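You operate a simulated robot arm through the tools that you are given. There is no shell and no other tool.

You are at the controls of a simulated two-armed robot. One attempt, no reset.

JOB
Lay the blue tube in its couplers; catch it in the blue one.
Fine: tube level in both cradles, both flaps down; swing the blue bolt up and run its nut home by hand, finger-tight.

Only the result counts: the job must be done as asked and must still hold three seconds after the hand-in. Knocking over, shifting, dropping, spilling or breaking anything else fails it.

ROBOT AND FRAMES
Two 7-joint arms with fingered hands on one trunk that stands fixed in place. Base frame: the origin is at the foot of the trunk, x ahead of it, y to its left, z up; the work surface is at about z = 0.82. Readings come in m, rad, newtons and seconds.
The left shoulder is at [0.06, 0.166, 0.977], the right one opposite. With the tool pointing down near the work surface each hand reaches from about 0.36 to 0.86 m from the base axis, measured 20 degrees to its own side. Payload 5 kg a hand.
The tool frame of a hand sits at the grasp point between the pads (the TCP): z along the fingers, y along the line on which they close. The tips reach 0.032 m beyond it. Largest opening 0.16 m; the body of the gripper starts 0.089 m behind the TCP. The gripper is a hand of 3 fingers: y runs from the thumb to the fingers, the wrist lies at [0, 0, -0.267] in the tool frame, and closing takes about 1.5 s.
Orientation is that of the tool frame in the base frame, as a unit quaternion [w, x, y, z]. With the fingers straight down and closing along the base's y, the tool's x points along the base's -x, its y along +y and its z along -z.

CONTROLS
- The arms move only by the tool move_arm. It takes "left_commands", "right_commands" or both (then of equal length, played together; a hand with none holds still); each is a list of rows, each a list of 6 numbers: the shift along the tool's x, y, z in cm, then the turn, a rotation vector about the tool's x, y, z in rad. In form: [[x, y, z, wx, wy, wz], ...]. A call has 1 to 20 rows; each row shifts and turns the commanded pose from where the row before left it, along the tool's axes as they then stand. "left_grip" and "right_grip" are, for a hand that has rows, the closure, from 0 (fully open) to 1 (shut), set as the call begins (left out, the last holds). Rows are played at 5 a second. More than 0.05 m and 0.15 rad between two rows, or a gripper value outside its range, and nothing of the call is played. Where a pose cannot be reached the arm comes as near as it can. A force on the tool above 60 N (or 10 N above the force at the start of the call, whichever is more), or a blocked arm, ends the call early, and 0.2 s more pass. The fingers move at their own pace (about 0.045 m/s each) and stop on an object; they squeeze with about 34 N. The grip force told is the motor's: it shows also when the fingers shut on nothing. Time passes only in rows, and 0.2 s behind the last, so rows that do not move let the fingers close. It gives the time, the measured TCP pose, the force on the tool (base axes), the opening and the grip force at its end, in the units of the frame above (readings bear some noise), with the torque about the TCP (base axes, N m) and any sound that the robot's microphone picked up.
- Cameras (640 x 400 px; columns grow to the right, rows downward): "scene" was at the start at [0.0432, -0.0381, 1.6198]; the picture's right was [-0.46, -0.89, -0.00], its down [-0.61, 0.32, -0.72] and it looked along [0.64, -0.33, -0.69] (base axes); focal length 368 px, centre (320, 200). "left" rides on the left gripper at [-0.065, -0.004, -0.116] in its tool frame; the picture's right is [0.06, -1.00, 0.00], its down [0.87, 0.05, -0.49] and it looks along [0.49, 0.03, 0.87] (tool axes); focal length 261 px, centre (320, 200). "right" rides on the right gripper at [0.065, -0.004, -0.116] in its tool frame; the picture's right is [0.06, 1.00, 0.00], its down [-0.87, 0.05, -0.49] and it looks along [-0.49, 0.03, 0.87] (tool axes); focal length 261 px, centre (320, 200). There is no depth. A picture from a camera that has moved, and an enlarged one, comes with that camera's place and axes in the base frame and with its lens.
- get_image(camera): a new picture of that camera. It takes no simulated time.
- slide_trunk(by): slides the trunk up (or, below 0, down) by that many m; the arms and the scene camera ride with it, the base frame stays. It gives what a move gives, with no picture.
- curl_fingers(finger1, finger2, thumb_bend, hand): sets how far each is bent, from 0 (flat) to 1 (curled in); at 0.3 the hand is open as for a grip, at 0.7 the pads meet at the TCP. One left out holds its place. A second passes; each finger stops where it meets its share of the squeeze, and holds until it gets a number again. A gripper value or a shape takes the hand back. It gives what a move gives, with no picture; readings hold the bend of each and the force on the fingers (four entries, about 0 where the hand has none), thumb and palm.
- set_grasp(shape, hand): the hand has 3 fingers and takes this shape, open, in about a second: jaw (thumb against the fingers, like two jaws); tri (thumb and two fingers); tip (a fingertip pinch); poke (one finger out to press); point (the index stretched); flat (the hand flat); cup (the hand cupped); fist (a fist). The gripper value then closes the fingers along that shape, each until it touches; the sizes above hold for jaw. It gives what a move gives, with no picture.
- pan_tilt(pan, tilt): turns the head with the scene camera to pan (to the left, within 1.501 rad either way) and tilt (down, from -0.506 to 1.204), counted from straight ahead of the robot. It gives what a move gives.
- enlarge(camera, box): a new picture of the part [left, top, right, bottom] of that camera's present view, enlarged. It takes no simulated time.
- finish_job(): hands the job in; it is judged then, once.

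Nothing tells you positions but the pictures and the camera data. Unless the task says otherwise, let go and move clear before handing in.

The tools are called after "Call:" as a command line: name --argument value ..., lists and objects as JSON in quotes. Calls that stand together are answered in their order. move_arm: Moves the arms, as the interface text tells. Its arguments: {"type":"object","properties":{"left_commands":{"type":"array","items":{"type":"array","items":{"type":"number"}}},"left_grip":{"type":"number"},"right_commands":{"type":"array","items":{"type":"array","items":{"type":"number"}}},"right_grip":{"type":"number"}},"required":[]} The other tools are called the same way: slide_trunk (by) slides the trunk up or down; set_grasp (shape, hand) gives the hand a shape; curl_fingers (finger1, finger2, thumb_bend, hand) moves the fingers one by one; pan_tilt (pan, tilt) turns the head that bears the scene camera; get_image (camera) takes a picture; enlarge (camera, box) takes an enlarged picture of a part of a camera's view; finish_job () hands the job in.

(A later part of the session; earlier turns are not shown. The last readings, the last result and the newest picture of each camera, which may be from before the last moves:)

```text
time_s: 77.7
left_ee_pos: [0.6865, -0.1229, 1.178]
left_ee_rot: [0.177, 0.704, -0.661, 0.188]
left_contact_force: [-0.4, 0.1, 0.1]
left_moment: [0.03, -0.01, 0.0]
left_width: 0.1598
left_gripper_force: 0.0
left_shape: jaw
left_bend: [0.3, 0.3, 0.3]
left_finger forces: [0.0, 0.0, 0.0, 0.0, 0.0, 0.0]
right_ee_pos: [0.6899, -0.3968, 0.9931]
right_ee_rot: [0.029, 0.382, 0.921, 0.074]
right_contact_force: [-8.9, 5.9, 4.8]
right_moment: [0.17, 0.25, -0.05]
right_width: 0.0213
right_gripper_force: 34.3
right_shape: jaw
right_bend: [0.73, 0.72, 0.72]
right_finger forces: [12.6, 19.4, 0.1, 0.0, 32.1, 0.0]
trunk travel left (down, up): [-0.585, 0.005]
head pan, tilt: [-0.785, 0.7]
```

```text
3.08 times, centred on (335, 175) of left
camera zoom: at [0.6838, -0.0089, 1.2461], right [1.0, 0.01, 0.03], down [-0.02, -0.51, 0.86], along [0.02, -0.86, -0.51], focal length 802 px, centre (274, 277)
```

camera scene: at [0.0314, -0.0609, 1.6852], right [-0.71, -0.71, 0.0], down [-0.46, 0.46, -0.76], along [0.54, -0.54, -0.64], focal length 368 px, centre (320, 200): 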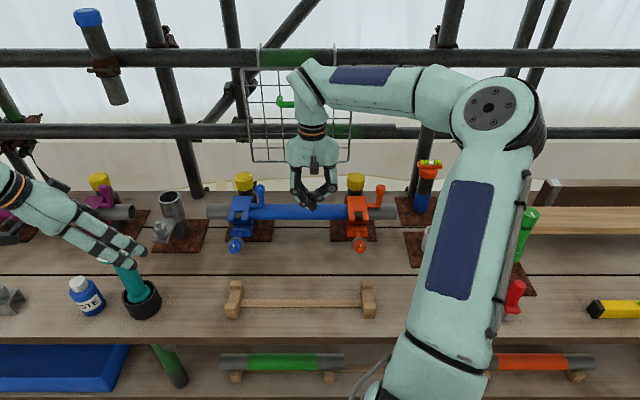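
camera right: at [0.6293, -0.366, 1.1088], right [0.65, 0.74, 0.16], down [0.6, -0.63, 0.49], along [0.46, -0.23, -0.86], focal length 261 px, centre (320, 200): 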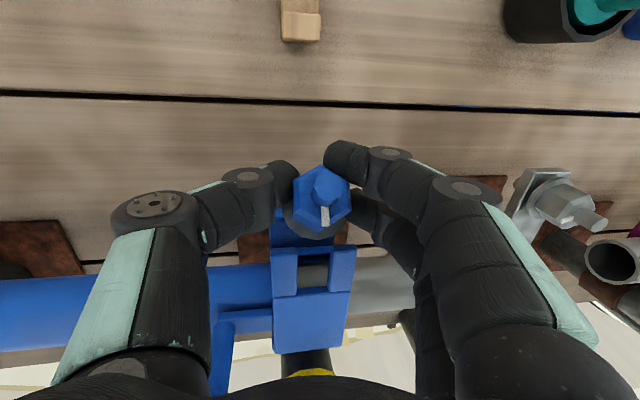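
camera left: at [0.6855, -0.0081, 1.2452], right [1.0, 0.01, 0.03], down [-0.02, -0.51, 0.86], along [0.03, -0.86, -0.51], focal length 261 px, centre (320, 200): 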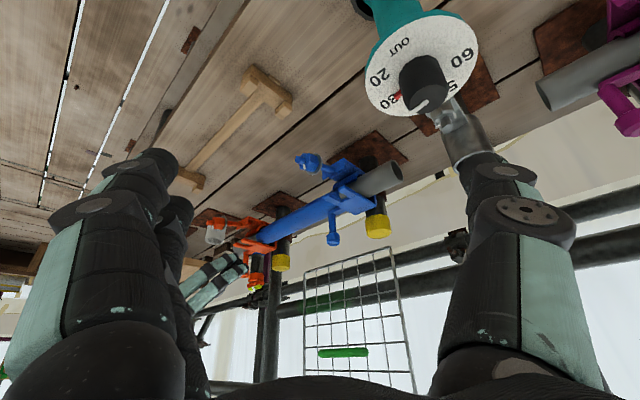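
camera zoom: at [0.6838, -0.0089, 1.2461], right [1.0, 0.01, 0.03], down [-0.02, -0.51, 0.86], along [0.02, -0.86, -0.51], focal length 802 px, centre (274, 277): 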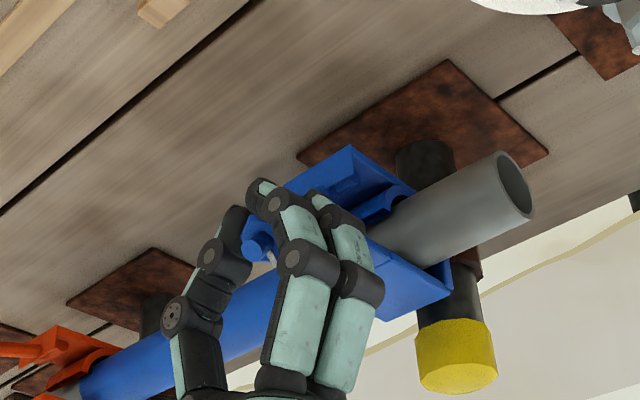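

The bolt is rotating up with the hand (now ~45°). Continuing along the arc.

Call:
move_arm --right_commands '[[-0.75, 0.15, -0.95, 0, 0, 0], [-1.0, 0.11, -0.68, 0, 0, 0], [-1.15, 0.08, -0.48, 0, 0, 0], [0, 0, 0, 0, 0, 0]]'

Call:
get_image --camera "right"

Call:
enlarge --camera "left" --box '[270, 110, 400, 240]'

```text
time_s: 78.7
left_ee_pos: [0.6881, -0.1243, 1.178]
left_ee_rot: [0.177, 0.705, -0.66, 0.189]
left_contact_force: [-0.1, -0.5, -0.1]
left_moment: [-0.02, -0.01, 0.01]
left_width: 0.16
left_gripper_force: 0.2
left_shape: jaw
left_bend: [0.3, 0.3, 0.3]
left_finger forces: [0.0, 0.0, 0.0, 0.1, 0.0, 0.1]
right_ee_pos: [0.7061, -0.417, 1.0097]
right_ee_rot: [0.028, 0.383, 0.921, 0.074]
right_contact_force: [-5.5, 0.3, 3.1]
right_moment: [0.15, 0.25, -0.04]
right_width: 0.0194
right_gripper_force: 34.1
right_shape: jaw
right_bend: [0.74, 0.71, 0.73]
right_finger forces: [4.5, 21.4, 0.0, 0.1, 29.4, 0.0]
right hand out of reach, approached as far as the arm can: row 3
trunk travel left (down, up): [-0.585, 0.005]
head pan, tilt: [-0.785, 0.7]
```

```text
taken
camera right: at [0.6448, -0.3864, 1.1246], right [0.65, 0.74, 0.16], down [0.6, -0.64, 0.49], along [0.46, -0.22, -0.86], focal length 261 px, centre (320, 200)
```

right: 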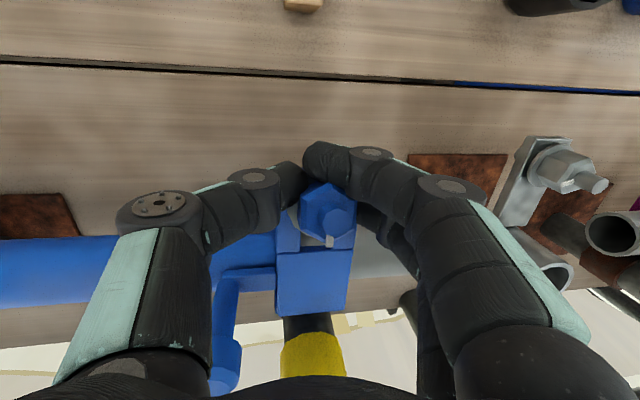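

```text
3.08 times, centred on (335, 175) of left
camera zoom: at [0.6842, -0.0094, 1.2457], right [1.0, 0.01, 0.03], down [-0.02, -0.51, 0.86], along [0.02, -0.86, -0.51], focal length 802 px, centre (274, 277)
```

zoom: 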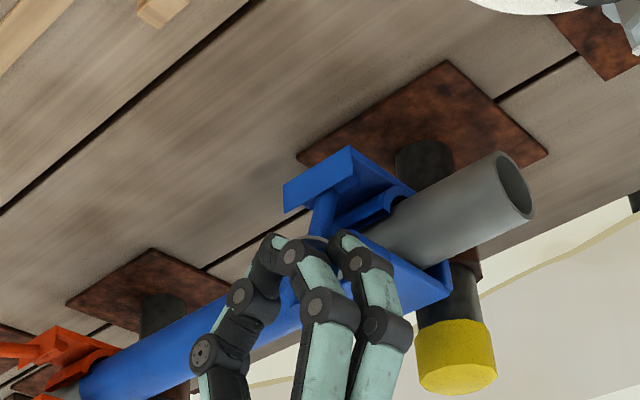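

The bolt is about 70° up, but tool-straight-down has run out of forward reach. I'll tip the hand forward a little about the nut (the pinch lets it pivot) and then continue pushing to vertical.

Call:
move_arm --right_commands '[[0, 0, 0, 0, -0.09, 0], [0, 0, 0, 0, -0.09, 0], [0, 0, 0, 0, -0.09, 0], [0, 0, 0, 0, 0, 0]]'

Call:
get_image --camera "right"

Call:
enlarge --camera "left" --box '[270, 110, 400, 240]'

```text
time_s: 79.7
left_ee_pos: [0.6868, -0.1238, 1.1769]
left_ee_rot: [0.177, 0.705, -0.661, 0.189]
left_contact_force: [-0.6, -0.3, 0.0]
left_moment: [-0.01, -0.01, 0.0]
left_width: 0.16
left_gripper_force: 0.0
left_shape: jaw
left_bend: [0.3, 0.3, 0.3]
left_finger forces: [0.1, 0.1, 0.0, 0.0, 0.0, 0.0]
right_ee_pos: [0.706, -0.4173, 1.0083]
right_ee_rot: [0.153, 0.389, 0.908, 0.022]
right_contact_force: [-4.7, -2.9, -2.3]
right_moment: [0.08, 0.19, -0.09]
right_width: 0.0173
right_gripper_force: 34.6
right_shape: jaw
right_bend: [0.75, 0.71, 0.73]
right_finger forces: [0.1, 15.1, 0.0, 0.0, 26.5, 0.0]
trunk travel left (down, up): [-0.585, 0.005]
head pan, tilt: [-0.785, 0.7]
```

```text
taken
camera right: at [0.6274, -0.3642, 1.1024], right [0.66, 0.74, 0.14], down [0.46, -0.54, 0.7], along [0.6, -0.4, -0.7], focal length 261 px, centre (320, 200)
```

right: 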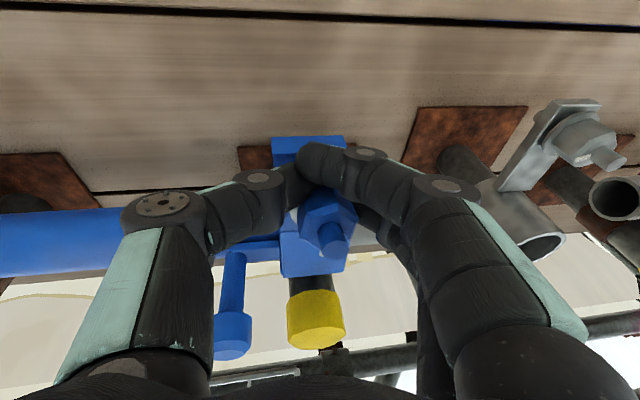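

```text
3.08 times, centred on (335, 175) of left
camera zoom: at [0.6845, -0.01, 1.2455], right [1.0, 0.01, 0.03], down [-0.02, -0.51, 0.86], along [0.02, -0.86, -0.51], focal length 802 px, centre (274, 277)
```

zoom: 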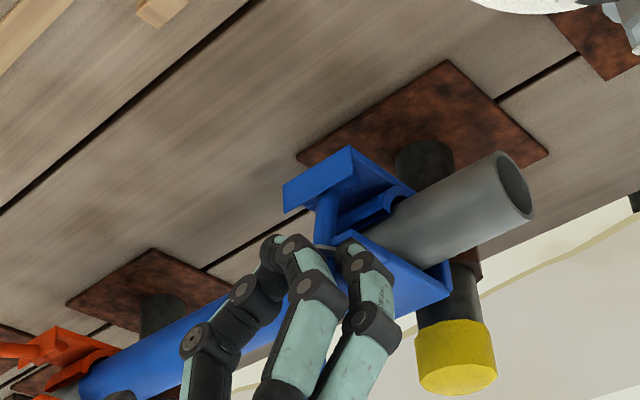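

The bolt is now within about 10° of vertical, with the pinch slightly behind the nut. Pushing forward gently to bring it upright into the fork.

Call:
move_arm --right_commands '[[-1.0, 0.03, 0.2, 0, 0, 0], [-1.0, 0.03, 0.2, 0, 0, 0], [0, 0, 0, 0, 0, 0]]'

Call:
get_image --camera "right"

Call:
enlarge --camera "left" --box '[270, 110, 400, 240]'

Call:
enlarge --camera "scene" --box '[190, 160, 310, 270]'

```text
time_s: 80.5
left_ee_pos: [0.6845, -0.1237, 1.1789]
left_ee_rot: [0.177, 0.704, -0.661, 0.188]
left_contact_force: [-0.1, -0.6, -0.1]
left_moment: [-0.02, -0.01, 0.02]
left_width: 0.1599
left_gripper_force: 0.0
left_shape: jaw
left_bend: [0.3, 0.3, 0.3]
left_finger forces: [0.0, 0.0, 0.0, 0.0, 0.0, 0.0]
right_ee_pos: [0.7172, -0.4263, 1.0117]
right_ee_rot: [0.15, 0.389, 0.909, 0.024]
right_contact_force: [-30.8, 9.2, -0.4]
right_moment: [0.25, 0.72, -0.13]
right_width: 0.018
right_gripper_force: 34.0
right_shape: jaw
right_bend: [0.75, 0.71, 0.74]
right_finger forces: [0.0, 15.9, 0.0, 0.0, 45.9, 0.0]
trunk travel left (down, up): [-0.585, 0.005]
head pan, tilt: [-0.785, 0.7]
```

```text
taken
camera right: at [0.6387, -0.3748, 1.1056], right [0.66, 0.74, 0.14], down [0.46, -0.55, 0.7], along [0.59, -0.39, -0.7], focal length 261 px, centre (320, 200)
```

right: 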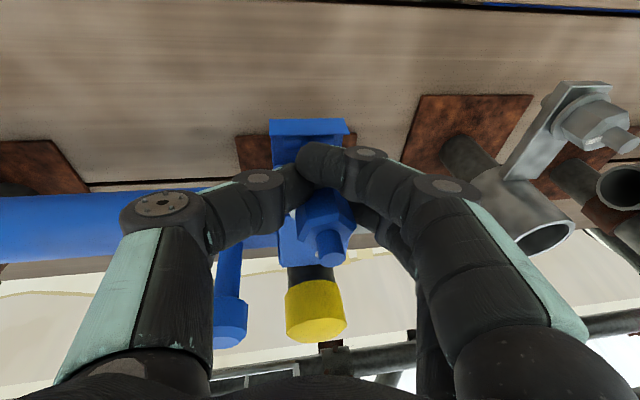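

```text
3.08 times, centred on (335, 175) of left
camera zoom: at [0.6819, -0.0089, 1.2469], right [1.0, 0.01, 0.03], down [-0.02, -0.51, 0.86], along [0.02, -0.86, -0.51], focal length 802 px, centre (274, 277)
```

zoom: 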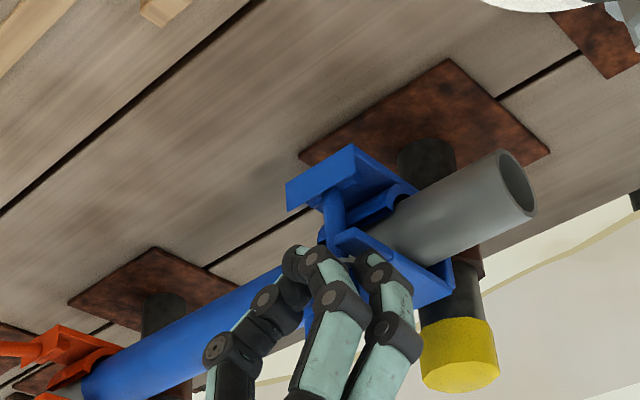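

```text
3.64 times, centred on (250, 215) of scene
camera zoom: at [0.0266, -0.0592, 1.6853], right [-0.71, -0.71, 0.0], down [-0.45, 0.46, -0.77], along [0.54, -0.54, -0.64], focal length 1338 px, centre (574, 146)
```

zoom: 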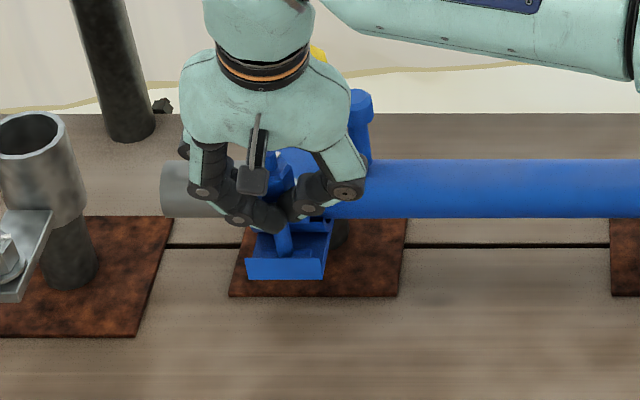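

The bolt is upright against its stop in the fork (≈28 N of resistance). I'll ease off and open the jaw to see whether it stays up on its own.

Call:
move_arm --right_commands '[[0.6, 0, -0.16, 0, 0, 0], [0, 0, 0, 0, 0, 0]]'

Call:
move_arm --right_commands '[[0, 0, 0, 0, 0, 0], [0, 0, 0, 0, 0, 0], [0, 0, 0, 0, 0, 0], [0, 0, 0, 0, 0, 0]]' --right_grip 0.6

Call:
get_image --camera "right"

Call:
enlarge --camera "left" --box '[270, 110, 400, 240]'

```text
time_s: 81.1
left_ee_pos: [0.6875, -0.1244, 1.1769]
left_ee_rot: [0.177, 0.704, -0.662, 0.188]
left_contact_force: [-1.3, 0.8, 0.9]
left_moment: [0.01, -0.02, 0.04]
left_width: 0.1598
left_gripper_force: 0.1
left_shape: jaw
left_bend: [0.3, 0.3, 0.3]
left_finger forces: [0.1, 0.0, 0.0, 0.1, 0.0, 0.0]
right_ee_pos: [0.7174, -0.4256, 1.0112]
right_ee_rot: [0.154, 0.389, 0.908, 0.021]
right_contact_force: [-9.6, -2.0, -0.7]
right_moment: [0.02, 0.33, -0.14]
right_width: 0.0175
right_gripper_force: 34.1
right_shape: jaw
right_bend: [0.75, 0.71, 0.74]
right_finger forces: [0.0, 15.4, 0.0, 0.1, 30.7, 0.0]
trunk travel left (down, up): [-0.585, 0.005]
head pan, tilt: [-0.785, 0.7]
```

```text
time_s: 82.1
left_ee_pos: [0.6878, -0.1242, 1.1773]
left_ee_rot: [0.176, 0.705, -0.661, 0.188]
left_contact_force: [0.4, -0.3, 0.1]
left_moment: [0.0, -0.01, 0.01]
left_width: 0.1599
left_gripper_force: 0.1
left_shape: jaw
left_bend: [0.3, 0.3, 0.3]
left_finger forces: [0.0, 0.0, 0.0, 0.1, 0.0, 0.0]
right_ee_pos: [0.7172, -0.4245, 1.0106]
right_ee_rot: [0.153, 0.389, 0.908, 0.023]
right_contact_force: [0.0, 0.2, 0.1]
right_moment: [-0.02, 0.01, 0.02]
right_width: 0.0634
right_gripper_force: 0.1
right_shape: jaw
right_bend: [0.73, 0.73, 0.7]
right_finger forces: [0.0, 0.0, 0.1, 0.0, 0.1, 0.1]
trunk travel left (down, up): [-0.585, 0.005]
head pan, tilt: [-0.785, 0.7]
```

```text
taken
camera right: at [0.6377, -0.3724, 1.1044], right [0.66, 0.74, 0.14], down [0.46, -0.54, 0.7], along [0.6, -0.4, -0.7], focal length 261 px, centre (320, 200)
```

right: 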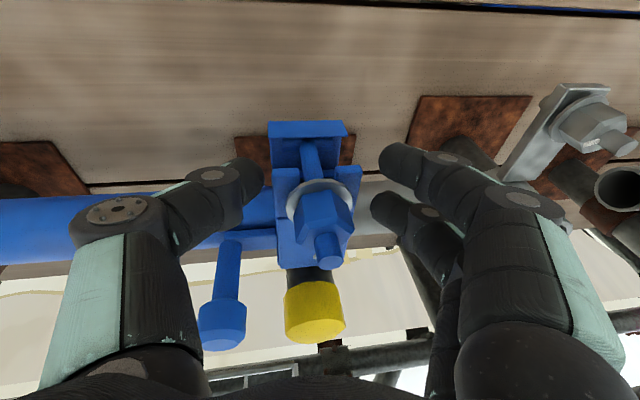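

```text
3.08 times, centred on (335, 175) of left
camera zoom: at [0.6848, -0.0093, 1.2454], right [1.0, 0.01, 0.03], down [-0.02, -0.51, 0.86], along [0.02, -0.86, -0.51], focal length 802 px, centre (274, 277)
```

zoom: 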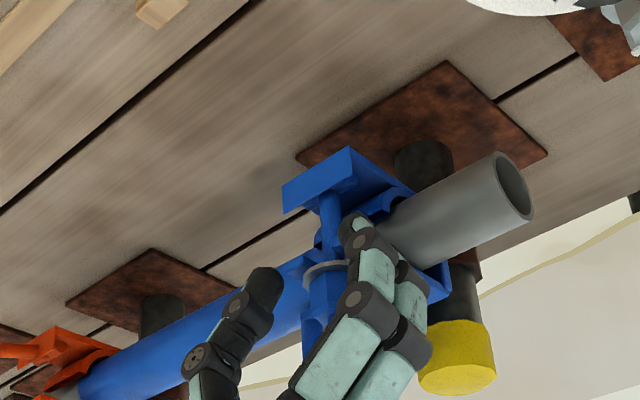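

The bolt stands upright by itself between the prongs. Zooming in to see the washer-to-fork gap and nut orientation.

Call:
enlarge --camera "right" --box '[250, 100, 400, 290]'

Call:
enlarge --camera "left" --box '[335, 165, 395, 225]'

Call:
enlarge --camera "scene" --box '[220, 180, 280, 240]'

```text
2.11 times, centred on (325, 195) of right
camera zoom: at [0.6377, -0.3724, 1.1044], right [0.66, 0.74, 0.14], down [0.46, -0.54, 0.7], along [0.6, -0.4, -0.7], focal length 549 px, centre (310, 210)
```

zoom: 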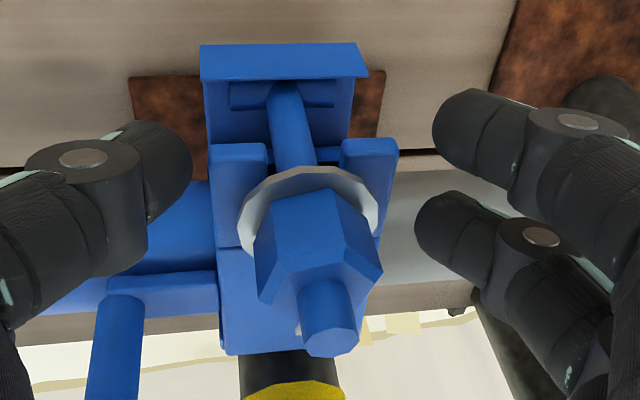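

```text
6.67 times, centred on (365, 195) of left
camera zoom: at [0.6848, -0.0093, 1.2454], right [1.0, 0.01, 0.03], down [-0.02, -0.51, 0.86], along [0.02, -0.86, -0.51], focal length 1738 px, centre (20, 233)
```

zoom: 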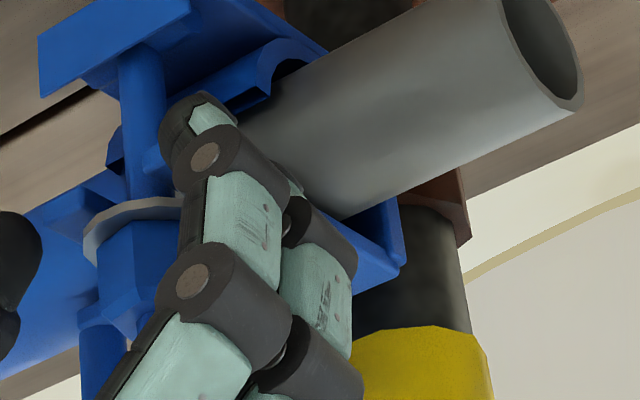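

```text
6.67 times, centred on (250, 210) of scene
camera zoom: at [0.0304, -0.0603, 1.6852], right [-0.71, -0.71, 0.0], down [-0.46, 0.46, -0.76], along [0.54, -0.54, -0.64], focal length 2452 px, centre (787, 133)
```

zoom: 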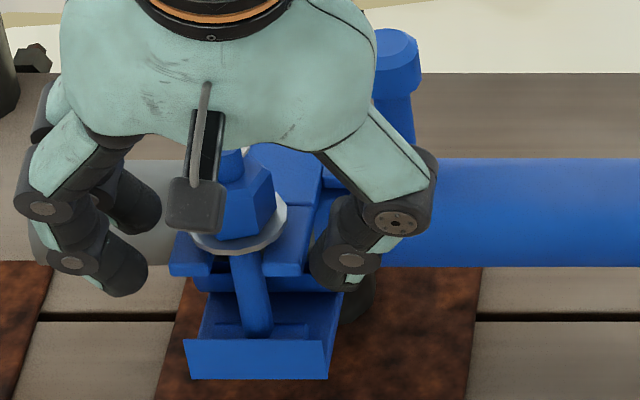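

There's roughly 1–1.5 cm between washer and fork, so the nut needs several turns. I'll raise the hand slightly so only the nut (not the washer) is between the pads, centre on the bolt axis, and wind the hand back counter-clockwise with the jaw open to prepare the first tightening stroke.

Call:
move_arm --right_commands '[[-0.57, 0.35, -2.1, 0, 0, 0], [-1.0, 0.1, 0.27, 0, 0, 0], [-1.0, 0.1, 0.27, 0, 0, 0], [0, 0, 0, 0, 0, 0]]'

Call:
enlarge --camera "right" --box '[220, 100, 420, 290]'

Call:
enlarge --camera "left" --box '[315, 150, 405, 240]'

```text
time_s: 83.1
left_ee_pos: [0.6895, -0.124, 1.1782]
left_ee_rot: [0.177, 0.705, -0.661, 0.188]
left_contact_force: [-0.2, 0.2, 0.6]
left_moment: [0.04, 0.03, -0.02]
left_width: 0.1596
left_gripper_force: 0.0
left_shape: jaw
left_bend: [0.3, 0.3, 0.3]
left_finger forces: [0.0, 0.0, 0.0, 0.0, 0.0, 0.0]
right_ee_pos: [0.7327, -0.4378, 1.0327]
right_ee_rot: [0.153, 0.388, 0.908, 0.022]
right_contact_force: [-0.2, 0.3, -0.4]
right_moment: [0.02, 0.0, 0.02]
right_width: 0.0634
right_gripper_force: 0.1
right_shape: jaw
right_bend: [0.73, 0.73, 0.7]
right_finger forces: [0.0, 0.0, 0.0, 0.1, 0.1, 0.0]
trunk travel left (down, up): [-0.585, 0.005]
head pan, tilt: [-0.785, 0.7]
```

```text
2.11 times, centred on (320, 195) of right
camera zoom: at [0.6536, -0.3857, 1.1264], right [0.66, 0.74, 0.14], down [0.46, -0.54, 0.7], along [0.6, -0.4, -0.7], focal length 549 px, centre (320, 210)
```

zoom: 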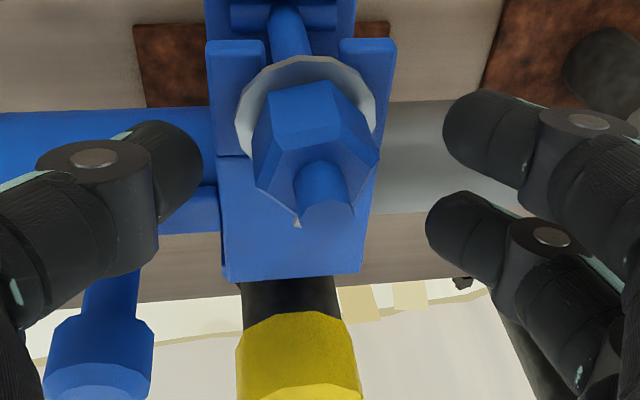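

```text
4.44 times, centred on (360, 195) of left
camera zoom: at [0.6848, -0.0094, 1.2454], right [1.0, 0.01, 0.03], down [-0.02, -0.51, 0.86], along [0.02, -0.86, -0.51], focal length 1158 px, centre (142, 222)
```

zoom: 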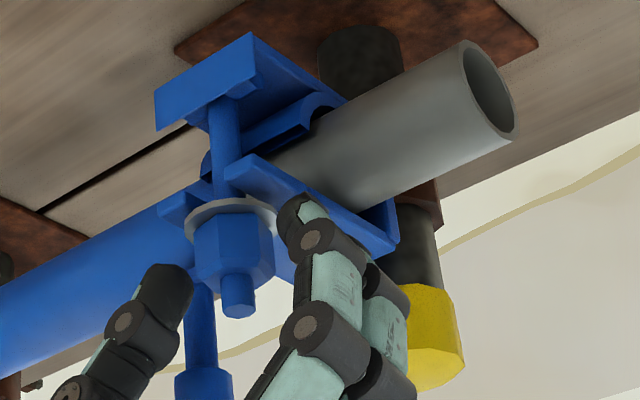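

The left camera shows the washer just above the prongs and the jaw straddling the nut. I'll centre the pads on the nut's axis and wind the open jaw back counter-clockwise by about 60°.

Call:
move_arm --right_commands '[[0.68, -0.22, -0.22, 0, 0, 0], [-0.052, -0.085, 0, -0.0341, 0.0208, -0.1246], [-0.052, -0.085, 0, -0.0341, 0.0208, -0.1246], [-0.052, -0.085, 0, -0.0341, 0.0208, -0.1246], [-0.052, -0.085, 0, -0.0341, 0.0208, -0.1246], [-0.052, -0.085, 0, -0.0341, 0.0208, -0.1246], [-0.052, -0.085, 0, -0.0341, 0.0208, -0.1246], [-0.052, -0.085, 0, -0.0341, 0.0208, -0.1246], [-0.052, -0.085, 0, -0.0341, 0.0208, -0.1246], [0, 0, 0, 0, 0, 0]]'

Call:
enlarge --camera "right" --box '[220, 100, 420, 290]'

Call:
enlarge --camera "left" --box '[315, 150, 405, 240]'

Call:
get_image --camera "scene"

```text
time_s: 84.7
left_ee_pos: [0.6862, -0.1203, 1.1793]
left_ee_rot: [0.177, 0.705, -0.66, 0.189]
left_contact_force: [1.0, 0.7, -1.3]
left_moment: [-0.04, 0.06, -0.07]
left_width: 0.16
left_gripper_force: 0.1
left_shape: jaw
left_bend: [0.3, 0.3, 0.3]
left_finger forces: [0.0, 0.1, 0.1, 0.0, 0.0, 0.0]
right_ee_pos: [0.7158, -0.4331, 1.0325]
right_ee_rot: [0.118, 0.034, 0.989, 0.086]
right_contact_force: [-45.3, 12.1, 9.8]
right_moment: [-0.99, -0.76, -3.51]
right_width: 0.0625
right_gripper_force: 0.0
right_shape: jaw
right_bend: [0.73, 0.73, 0.7]
right_finger forces: [0.1, 0.0, 0.1, 0.1, 45.2, 0.1]
trunk travel left (down, up): [-0.585, 0.005]
head pan, tilt: [-0.785, 0.7]
stopped in row 8 (right hand): the force on the tool passed its limit at 71 N (the readings are from after the stop); the commanded pose is now the measured one
```

```text
2.11 times, centred on (320, 195) of right
camera zoom: at [0.6256, -0.4501, 1.1279], right [-0.01, 0.99, 0.16], down [0.73, -0.1, 0.68], along [0.69, 0.13, -0.72], focal length 549 px, centre (320, 210)
```

zoom: 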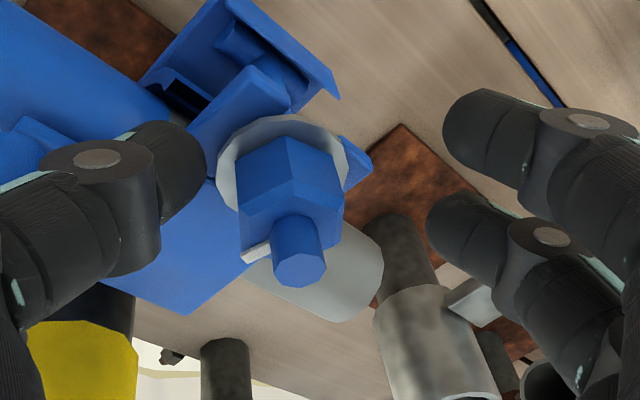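

```text
4.44 times, centred on (360, 195) of left
camera zoom: at [0.6823, -0.0055, 1.2473], right [1.0, 0.01, 0.03], down [-0.02, -0.51, 0.86], along [0.03, -0.86, -0.51], focal length 1158 px, centre (142, 222)
```

zoom: 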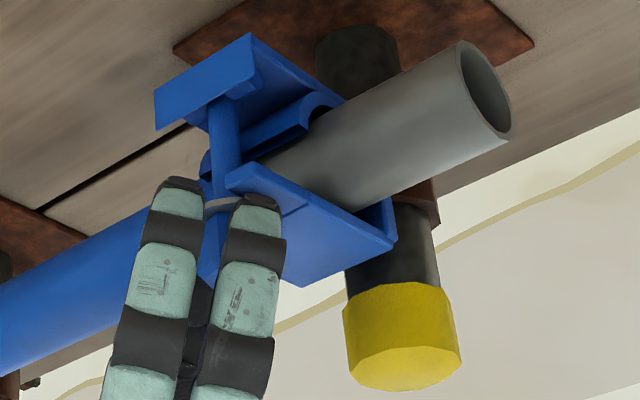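

```text
taken
camera scene: at [0.0257, -0.0578, 1.6856], right [-0.71, -0.71, 0.0], down [-0.45, 0.46, -0.77], along [0.54, -0.54, -0.64], focal length 368 px, centre (320, 200)
```

scene: 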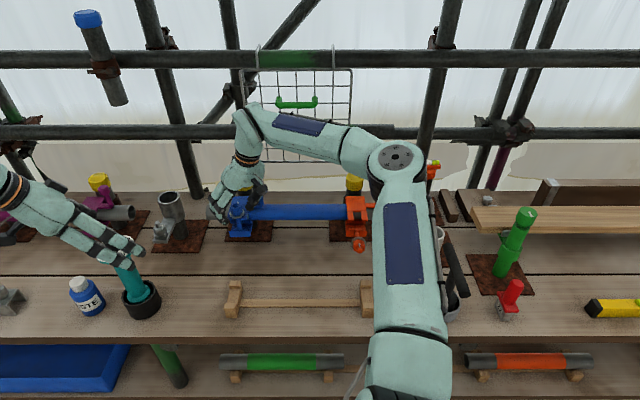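

The thumb ran into the flap's knob stem at about +50°. Backing off clockwise now; the flap and bolt still stand correctly.

Call:
move_arm --right_commands '[[0.058, 0.074, 0, 0.0296, -0.0231, 0.1244], [0.058, 0.074, 0, 0.0296, -0.0231, 0.1244], [0, 0, 0, 0, 0, 0]]' --right_grip 0.7

Call:
enlarge --camera "right" --box '[220, 100, 420, 290]'

Call:
enlarge --camera "scene" --box '[200, 160, 300, 260]'

```text
time_s: 85.5
left_ee_pos: [0.6893, -0.1232, 1.1758]
left_ee_rot: [0.177, 0.706, -0.66, 0.187]
left_contact_force: [0.0, 0.6, 0.1]
left_moment: [-0.02, -0.03, -0.01]
left_width: 0.1598
left_gripper_force: 0.1
left_shape: jaw
left_bend: [0.3, 0.3, 0.3]
left_finger forces: [0.0, 0.1, 0.1, 0.0, 0.0, 0.0]
right_ee_pos: [0.7201, -0.4377, 1.0307]
right_ee_rot: [0.134, 0.159, 0.976, 0.067]
right_contact_force: [0.3, 0.2, 0.1]
right_moment: [0.03, 0.01, 0.01]
right_width: 0.0481
right_gripper_force: 0.1
right_shape: jaw
right_bend: [0.73, 0.73, 0.7]
right_finger forces: [0.0, 0.1, 0.0, 0.0, 0.1, 0.0]
trunk travel left (down, up): [-0.585, 0.005]
head pan, tilt: [-0.785, 0.7]
```

```text
2.11 times, centred on (320, 195) of right
camera zoom: at [0.6273, -0.4304, 1.1246], right [0.24, 0.96, 0.16], down [0.67, -0.28, 0.69], along [0.7, -0.06, -0.71], focal length 549 px, centre (320, 210)
```

zoom: 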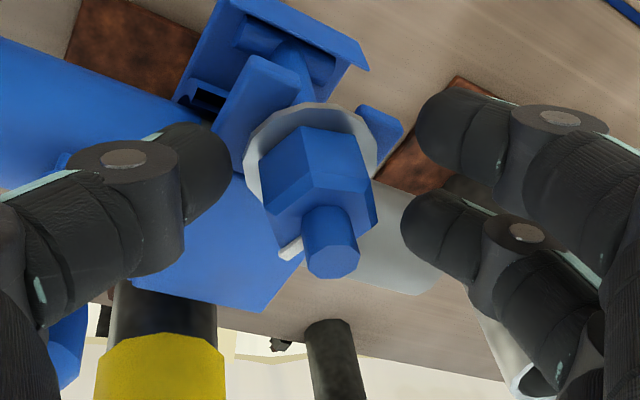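

```text
4.00 times, centred on (250, 210) of scene
camera zoom: at [0.0312, -0.0607, 1.6851], right [-0.71, -0.71, 0.0], down [-0.46, 0.46, -0.76], along [0.54, -0.54, -0.64], focal length 1471 px, centre (600, 160)
```

zoom: 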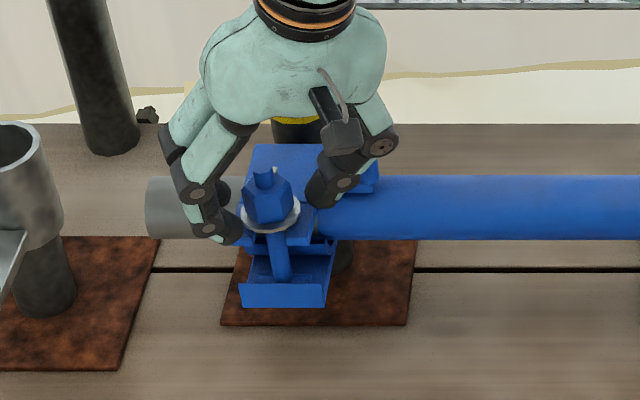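

Scene view confirms: bolt vertical in the fork, washer just above the prongs. I'll centre on the axis, lift 5 mm so the pads clear the washer, and close on the nut.

Call:
move_arm --right_commands '[[-0.7, 0.12, -0.33, 0, 0, 0], [0, 0, 0, 0, 0, 0]]'

Call:
move_arm --right_commands '[[0, 0, 0, 0, 0, 0], [0, 0, 0, 0, 0, 0], [0, 0, 0, 0, 0, 0], [0, 0, 0, 0, 0, 0]]' --right_grip 1.0

Call:
enlarge --camera "right" --box '[220, 100, 420, 290]'

Call:
enlarge --camera "scene" --box '[220, 180, 290, 250]'

```text
time_s: 86.1
left_ee_pos: [0.6881, -0.1231, 1.1766]
left_ee_rot: [0.176, 0.705, -0.661, 0.188]
left_contact_force: [-0.1, 0.7, -0.4]
left_moment: [-0.02, -0.03, 0.0]
left_width: 0.1598
left_gripper_force: 0.0
left_shape: jaw
left_bend: [0.3, 0.3, 0.3]
left_finger forces: [0.1, 0.0, 0.0, 0.0, 0.1, 0.1]
right_ee_pos: [0.7266, -0.4379, 1.0347]
right_ee_rot: [0.134, 0.158, 0.976, 0.067]
right_contact_force: [0.1, 0.1, -0.3]
right_moment: [-0.05, 0.02, 0.0]
right_width: 0.0479
right_gripper_force: 0.0
right_shape: jaw
right_bend: [0.73, 0.73, 0.7]
right_finger forces: [0.1, 0.1, 0.0, 0.0, 0.0, 0.0]
trunk travel left (down, up): [-0.585, 0.005]
head pan, tilt: [-0.785, 0.7]
```

```text
time_s: 87.1
left_ee_pos: [0.6888, -0.1228, 1.1772]
left_ee_rot: [0.176, 0.705, -0.661, 0.188]
left_contact_force: [-0.3, 0.2, 0.4]
left_moment: [0.0, -0.01, -0.02]
left_width: 0.16
left_gripper_force: 0.1
left_shape: jaw
left_bend: [0.3, 0.3, 0.3]
left_finger forces: [0.0, 0.0, 0.0, 0.0, 0.0, 0.0]
right_ee_pos: [0.7252, -0.4385, 1.0343]
right_ee_rot: [0.133, 0.159, 0.976, 0.067]
right_contact_force: [-3.1, 0.1, 0.0]
right_moment: [0.09, -0.1, -0.02]
right_width: 0.0189
right_gripper_force: 34.3
right_shape: jaw
right_bend: [0.71, 0.72, 0.7]
right_finger forces: [12.8, 14.0, 0.0, 0.1, 26.9, 0.0]
trunk travel left (down, up): [-0.585, 0.005]
head pan, tilt: [-0.785, 0.7]
```

```text
2.11 times, centred on (320, 195) of right
camera zoom: at [0.6322, -0.4314, 1.1294], right [0.23, 0.96, 0.16], down [0.67, -0.28, 0.69], along [0.7, -0.05, -0.71], focal length 549 px, centre (320, 210)
```

zoom: 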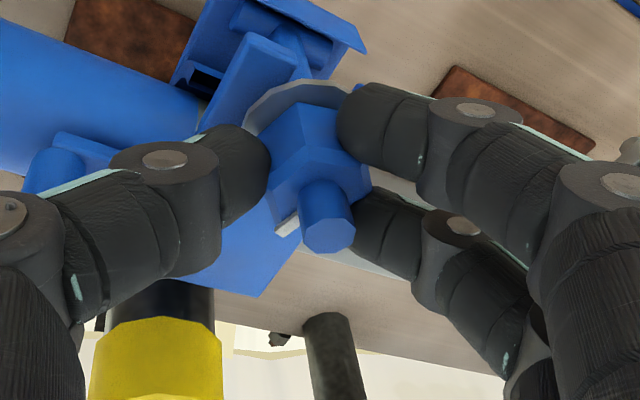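

```text
5.71 times, centred on (255, 215) of scene
camera zoom: at [0.0301, -0.0602, 1.6852], right [-0.71, -0.71, 0.0], down [-0.46, 0.46, -0.76], along [0.54, -0.54, -0.64], focal length 2102 px, centre (691, 114)
```

zoom: 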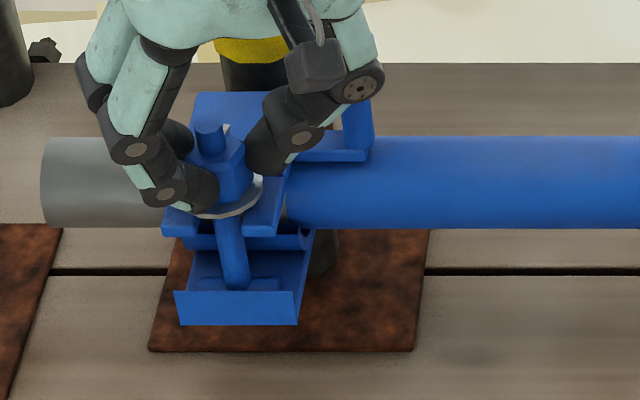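

All three digits hold the nut evenly. First tightening stroke: turning clockwise (seen from above) about the bolt axis, 30° as a test.

Call:
move_arm --right_commands '[[0.056, 0.078, 0, 0.0312, -0.0225, 0.1243], [0.056, 0.078, 0, 0.0312, -0.0225, 0.1243], [0.056, 0.078, 0, 0.0312, -0.0225, 0.1243], [0.056, 0.078, 0, 0.0312, -0.0225, 0.1243]]'

Call:
enlarge --camera "right" --box '[220, 100, 420, 290]'

Call:
enlarge --camera "scene" --box '[220, 180, 290, 250]'

```text
time_s: 88.1
left_ee_pos: [0.6892, -0.1228, 1.1773]
left_ee_rot: [0.177, 0.705, -0.66, 0.188]
left_contact_force: [0.2, -0.4, 0.6]
left_moment: [0.03, -0.02, -0.02]
left_width: 0.16
left_gripper_force: 0.0
left_shape: jaw
left_bend: [0.3, 0.3, 0.3]
left_finger forces: [0.0, 0.0, 0.0, 0.0, 0.0, 0.0]
right_ee_pos: [0.7257, -0.4339, 1.0358]
right_ee_rot: [0.148, 0.404, 0.902, 0.031]
right_contact_force: [3.2, 1.5, -0.6]
right_moment: [0.15, -0.5, 0.04]
right_width: 0.019
right_gripper_force: 33.8
right_shape: jaw
right_bend: [0.71, 0.73, 0.7]
right_finger forces: [14.1, 31.2, 0.1, 0.0, 23.7, 0.1]
trunk travel left (down, up): [-0.585, 0.005]
head pan, tilt: [-0.785, 0.7]
```

```text
2.11 times, centred on (320, 195) of right
camera zoom: at [0.649, -0.3807, 1.1299], right [0.68, 0.71, 0.16], down [0.44, -0.58, 0.69], along [0.58, -0.4, -0.71], focal length 549 px, centre (320, 210)
```

zoom: 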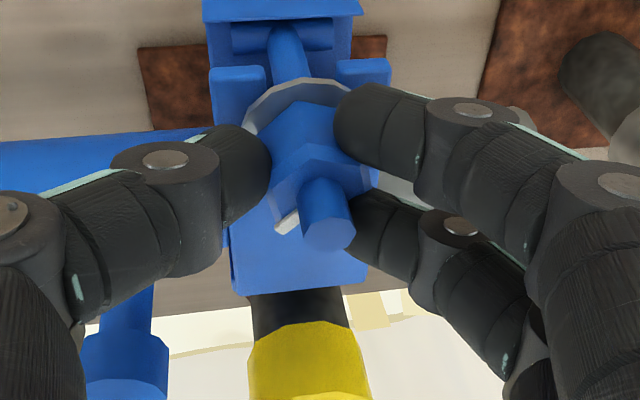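

```text
5.71 times, centred on (255, 215) of scene
camera zoom: at [0.0307, -0.0599, 1.6853], right [-0.71, -0.71, 0.0], down [-0.46, 0.46, -0.76], along [0.54, -0.54, -0.64], focal length 2102 px, centre (691, 114)
```

zoom: 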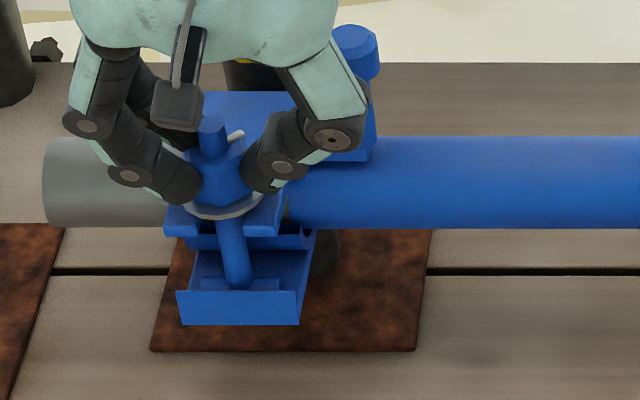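

The nut turns with the hand (white mark moves along). Continuing the stroke as far as the arm allows.

Call:
move_arm --right_commands '[[0.056, 0.078, 0, 0.0312, -0.0225, 0.1243], [0.056, 0.078, 0, 0.0312, -0.0225, 0.1243], [0.056, 0.078, 0, 0.0312, -0.0225, 0.1243]]'

Call:
enlarge --camera "right" --box '[220, 100, 420, 290]'

Call:
enlarge --camera "scene" --box '[220, 180, 290, 250]'

```text
time_s: 88.9
left_ee_pos: [0.6887, -0.1199, 1.1772]
left_ee_rot: [0.178, 0.705, -0.66, 0.189]
left_contact_force: [-0.3, 0.0, 0.0]
left_moment: [-0.04, -0.02, 0.02]
left_width: 0.1598
left_gripper_force: 0.1
left_shape: jaw
left_bend: [0.3, 0.3, 0.3]
left_finger forces: [0.1, 0.0, 0.1, 0.0, 0.0, 0.0]
right_ee_pos: [0.7221, -0.4286, 1.0363]
right_ee_rot: [0.152, 0.571, 0.807, 0.002]
right_contact_force: [16.2, 9.4, 6.1]
right_moment: [0.08, -0.97, 0.26]
right_width: 0.0166
right_gripper_force: 33.9
right_shape: jaw
right_bend: [0.7, 0.72, 0.7]
right_finger forces: [18.6, 32.6, 0.0, 0.0, 16.8, 0.1]
right hand out of reach, approached as far as the arm can: row 3
trunk travel left (down, up): [-0.585, 0.005]
head pan, tilt: [-0.785, 0.7]
```

```text
2.11 times, centred on (320, 195) of right
camera zoom: at [0.6702, -0.3514, 1.1304], right [0.9, 0.41, 0.16], down [0.19, -0.7, 0.69], along [0.39, -0.59, -0.71], focal length 549 px, centre (320, 210)
```

zoom: 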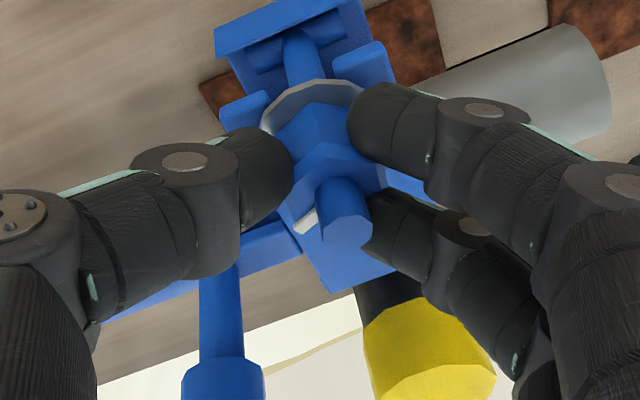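

```text
5.71 times, centred on (255, 215) of scene
camera zoom: at [0.0319, -0.0581, 1.6855], right [-0.71, -0.71, 0.0], down [-0.46, 0.45, -0.77], along [0.54, -0.54, -0.64], focal length 2102 px, centre (691, 114)
```

zoom: 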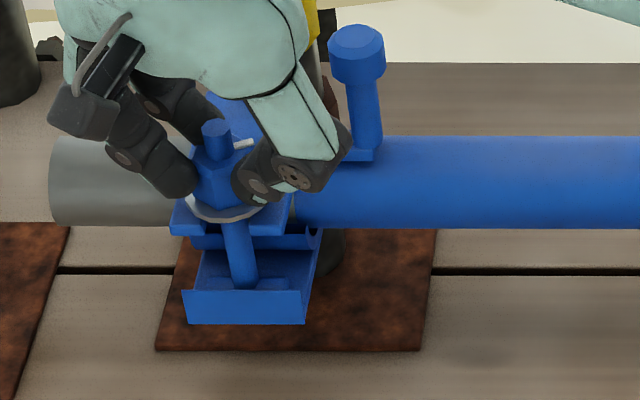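

One stroke of about 50° done; the arm is at its clockwise limit. Now open slightly, wind back 60°, and re-grip. I'll repeat this ratcheting.

Call:
move_arm --right_commands '[[0, 0, 0, 0, 0, 0], [0, 0, 0, 0, 0, 0], [0, 0, 0, 0, 0, 0], [-0.058, -0.08, 0, -0.0318, 0.0232, -0.125], [-0.058, -0.08, 0, -0.0318, 0.0232, -0.125], [-0.058, -0.08, 0, -0.0318, 0.0232, -0.125], [-0.058, -0.08, 0, -0.0318, 0.0232, -0.125], [-0.058, -0.08, 0, -0.0318, 0.0232, -0.125], [-0.058, -0.08, 0, -0.0318, 0.0232, -0.125], [-0.058, -0.08, 0, -0.0318, 0.0232, -0.125], [0, 0, 0, 0, 0, 0]]' --right_grip 0.7

Call:
enlarge --camera "right" --box '[220, 100, 420, 290]'

Call:
enlarge --camera "scene" --box '[220, 180, 290, 250]'

Call:
enlarge --camera "left" --box '[325, 160, 395, 230]'

```text
time_s: 91.3
left_ee_pos: [0.6887, -0.1221, 1.1772]
left_ee_rot: [0.176, 0.705, -0.661, 0.188]
left_contact_force: [-0.6, -0.3, 0.4]
left_moment: [0.02, 0.0, 0.02]
left_width: 0.1599
left_gripper_force: 0.1
left_shape: jaw
left_bend: [0.3, 0.3, 0.3]
left_finger forces: [0.0, 0.0, 0.0, 0.1, 0.1, 0.0]
right_ee_pos: [0.7185, -0.4398, 1.0331]
right_ee_rot: [0.133, 0.155, 0.976, 0.071]
right_contact_force: [-0.4, -0.3, -0.2]
right_moment: [0.0, 0.01, -0.01]
right_width: 0.0483
right_gripper_force: 0.1
right_shape: jaw
right_bend: [0.73, 0.73, 0.7]
right_finger forces: [0.0, 0.0, 0.1, 0.1, 0.1, 0.0]
trunk travel left (down, up): [-0.585, 0.005]
head pan, tilt: [-0.785, 0.7]
```

```text
2.11 times, centred on (320, 195) of right
camera zoom: at [0.6249, -0.4338, 1.1283], right [0.23, 0.96, 0.16], down [0.67, -0.28, 0.69], along [0.7, -0.05, -0.71], focal length 549 px, centre (320, 210)
```

zoom: 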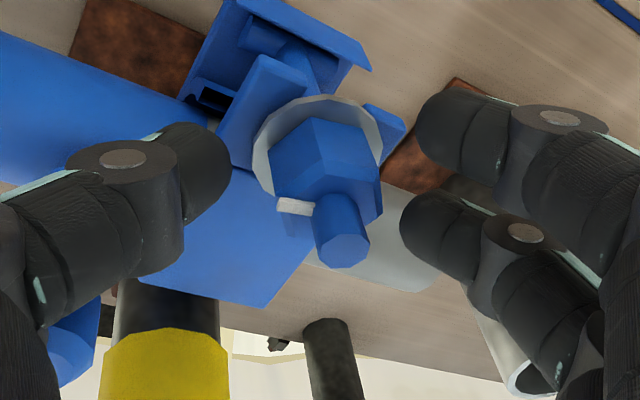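

```text
5.71 times, centred on (255, 215) of scene
camera zoom: at [0.0304, -0.0601, 1.6852], right [-0.71, -0.71, 0.0], down [-0.46, 0.46, -0.76], along [0.54, -0.54, -0.64], focal length 2102 px, centre (691, 114)
```

zoom: 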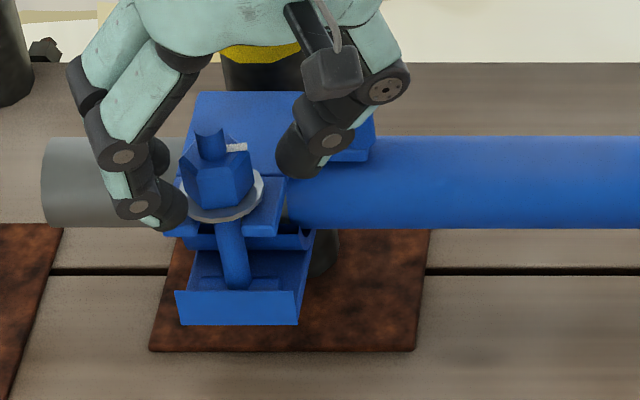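

```text
5.71 times, centred on (360, 195) of left
camera zoom: at [0.685, -0.0083, 1.2454], right [1.0, 0.01, 0.03], down [-0.02, -0.51, 0.86], along [0.03, -0.86, -0.51], focal length 1489 px, centre (91, 229)
```

zoom: 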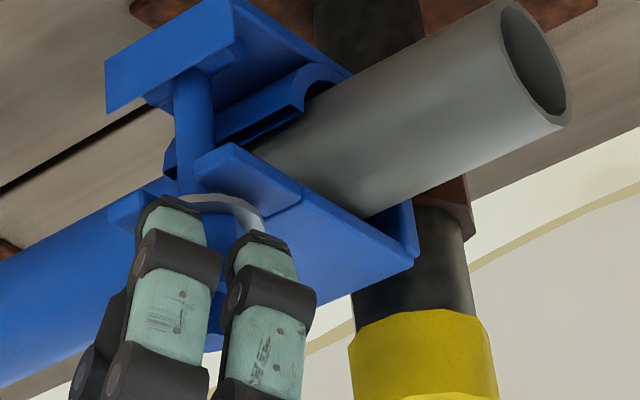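

The nut stayed where I turned it (white mark has moved round). Re-centring on the axis, one more notch back, then gripping and turning again.

Call:
move_arm --right_commands '[[-0.83, 0.22, 0.25, 0, 0, 0], [-0.057, -0.079, 0, -0.0315, 0.0227, -0.1252], [0, 0, 0, 0, 0, 0]]'

Call:
move_arm --right_commands '[[0, 0, 0, 0, 0, 0], [0, 0, 0, 0, 0, 0], [0, 0, 0, 0, 0, 0], [0, 0, 0, 0, 0, 0], [0.056, 0.078, 0, 0.0312, -0.0225, 0.1243], [0.056, 0.078, 0, 0.0312, -0.0225, 0.1243], [0.056, 0.078, 0, 0.0312, -0.0225, 0.1243], [0.056, 0.078, 0, 0.0312, -0.0225, 0.1243], [0.056, 0.078, 0, 0.0312, -0.0225, 0.1243], [0.056, 0.078, 0, 0.0312, -0.0225, 0.1243], [0.056, 0.078, 0, 0.0312, -0.0225, 0.1243]]' --right_grip 1.0

Call:
enlarge --camera "right" --box '[220, 100, 420, 290]'

Call:
enlarge --camera "scene" --box '[220, 180, 290, 250]'

```text
time_s: 92.1
left_ee_pos: [0.6854, -0.1231, 1.1789]
left_ee_rot: [0.176, 0.705, -0.66, 0.189]
left_contact_force: [-0.1, -0.6, 0.5]
left_moment: [0.0, -0.02, 0.0]
left_width: 0.1599
left_gripper_force: 0.0
left_shape: jaw
left_bend: [0.3, 0.3, 0.3]
left_finger forces: [0.0, 0.0, 0.0, 0.0, 0.1, 0.0]
right_ee_pos: [0.7239, -0.4398, 1.0343]
right_ee_rot: [0.126, 0.093, 0.984, 0.08]
right_contact_force: [-23.4, 11.4, -1.7]
right_moment: [-0.02, -0.37, -1.68]
right_width: 0.0468
right_gripper_force: 0.0
right_shape: jaw
right_bend: [0.73, 0.73, 0.7]
right_finger forces: [0.0, 0.0, 0.1, 0.1, 25.3, 0.1]
trunk travel left (down, up): [-0.585, 0.005]
head pan, tilt: [-0.785, 0.7]
```

```text
time_s: 94.5
left_ee_pos: [0.6873, -0.1208, 1.1782]
left_ee_rot: [0.177, 0.706, -0.66, 0.189]
left_contact_force: [-0.6, -0.1, -0.2]
left_moment: [-0.03, -0.03, 0.02]
left_width: 0.1599
left_gripper_force: 0.0
left_shape: jaw
left_bend: [0.3, 0.3, 0.3]
left_finger forces: [0.1, 0.0, 0.1, 0.0, 0.0, 0.0]
right_ee_pos: [0.7273, -0.4337, 1.0361]
right_ee_rot: [0.151, 0.515, 0.843, 0.014]
right_contact_force: [11.3, 8.2, 20.3]
right_moment: [0.14, -0.93, 0.13]
right_width: 0.0194
right_gripper_force: 34.1
right_shape: jaw
right_bend: [0.69, 0.72, 0.71]
right_finger forces: [29.5, 35.9, 0.1, 0.0, 24.2, 0.1]
trunk travel left (down, up): [-0.585, 0.005]
head pan, tilt: [-0.785, 0.7]
```

```text
2.11 times, centred on (320, 195) of right
camera zoom: at [0.6656, -0.3622, 1.131], right [0.84, 0.52, 0.16], down [0.28, -0.67, 0.69], along [0.47, -0.53, -0.71], focal length 549 px, centre (320, 210)
```

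zoom: 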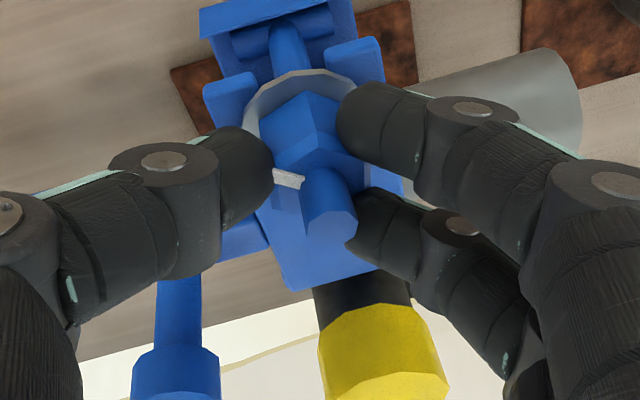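

```text
5.71 times, centred on (255, 215) of scene
camera zoom: at [0.03, -0.0578, 1.6856], right [-0.71, -0.71, 0.0], down [-0.46, 0.45, -0.77], along [0.54, -0.54, -0.64], focal length 2102 px, centre (691, 114)
```

zoom: 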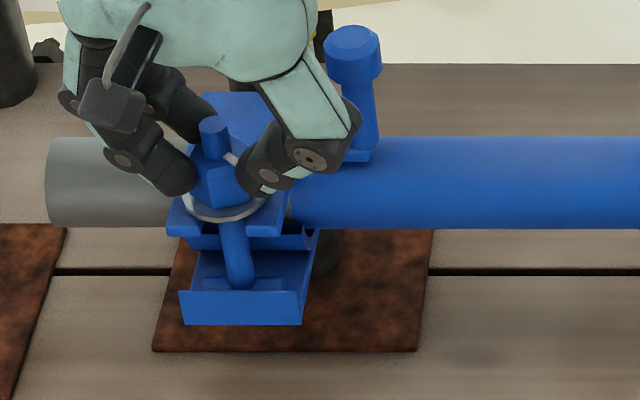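

Call:
enlarge --camera "scene" --box '[235, 190, 265, 220]'

Call:
enlarge --camera "left" --box '[345, 175, 375, 205]'

```text
13.33 times, centred on (250, 205) of scene
camera zoom: at [0.03, -0.0578, 1.6856], right [-0.71, -0.71, 0.0], down [-0.46, 0.45, -0.77], along [0.54, -0.54, -0.64], focal length 4904 px, centre (1253, 133)
```

zoom: 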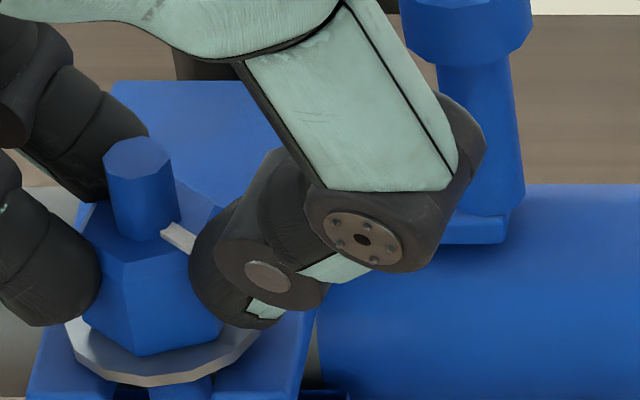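

```text
13.33 times, centred on (360, 190) of left
camera zoom: at [0.6844, -0.0073, 1.2459], right [1.0, 0.01, 0.03], down [-0.02, -0.51, 0.86], along [0.03, -0.86, -0.51], focal length 3475 px, centre (-213, 333)
```

zoom: 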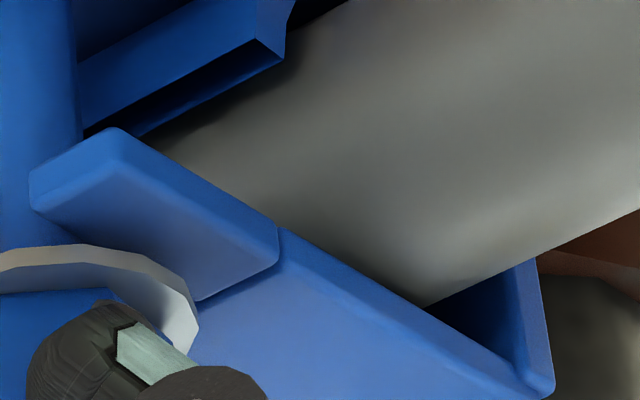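

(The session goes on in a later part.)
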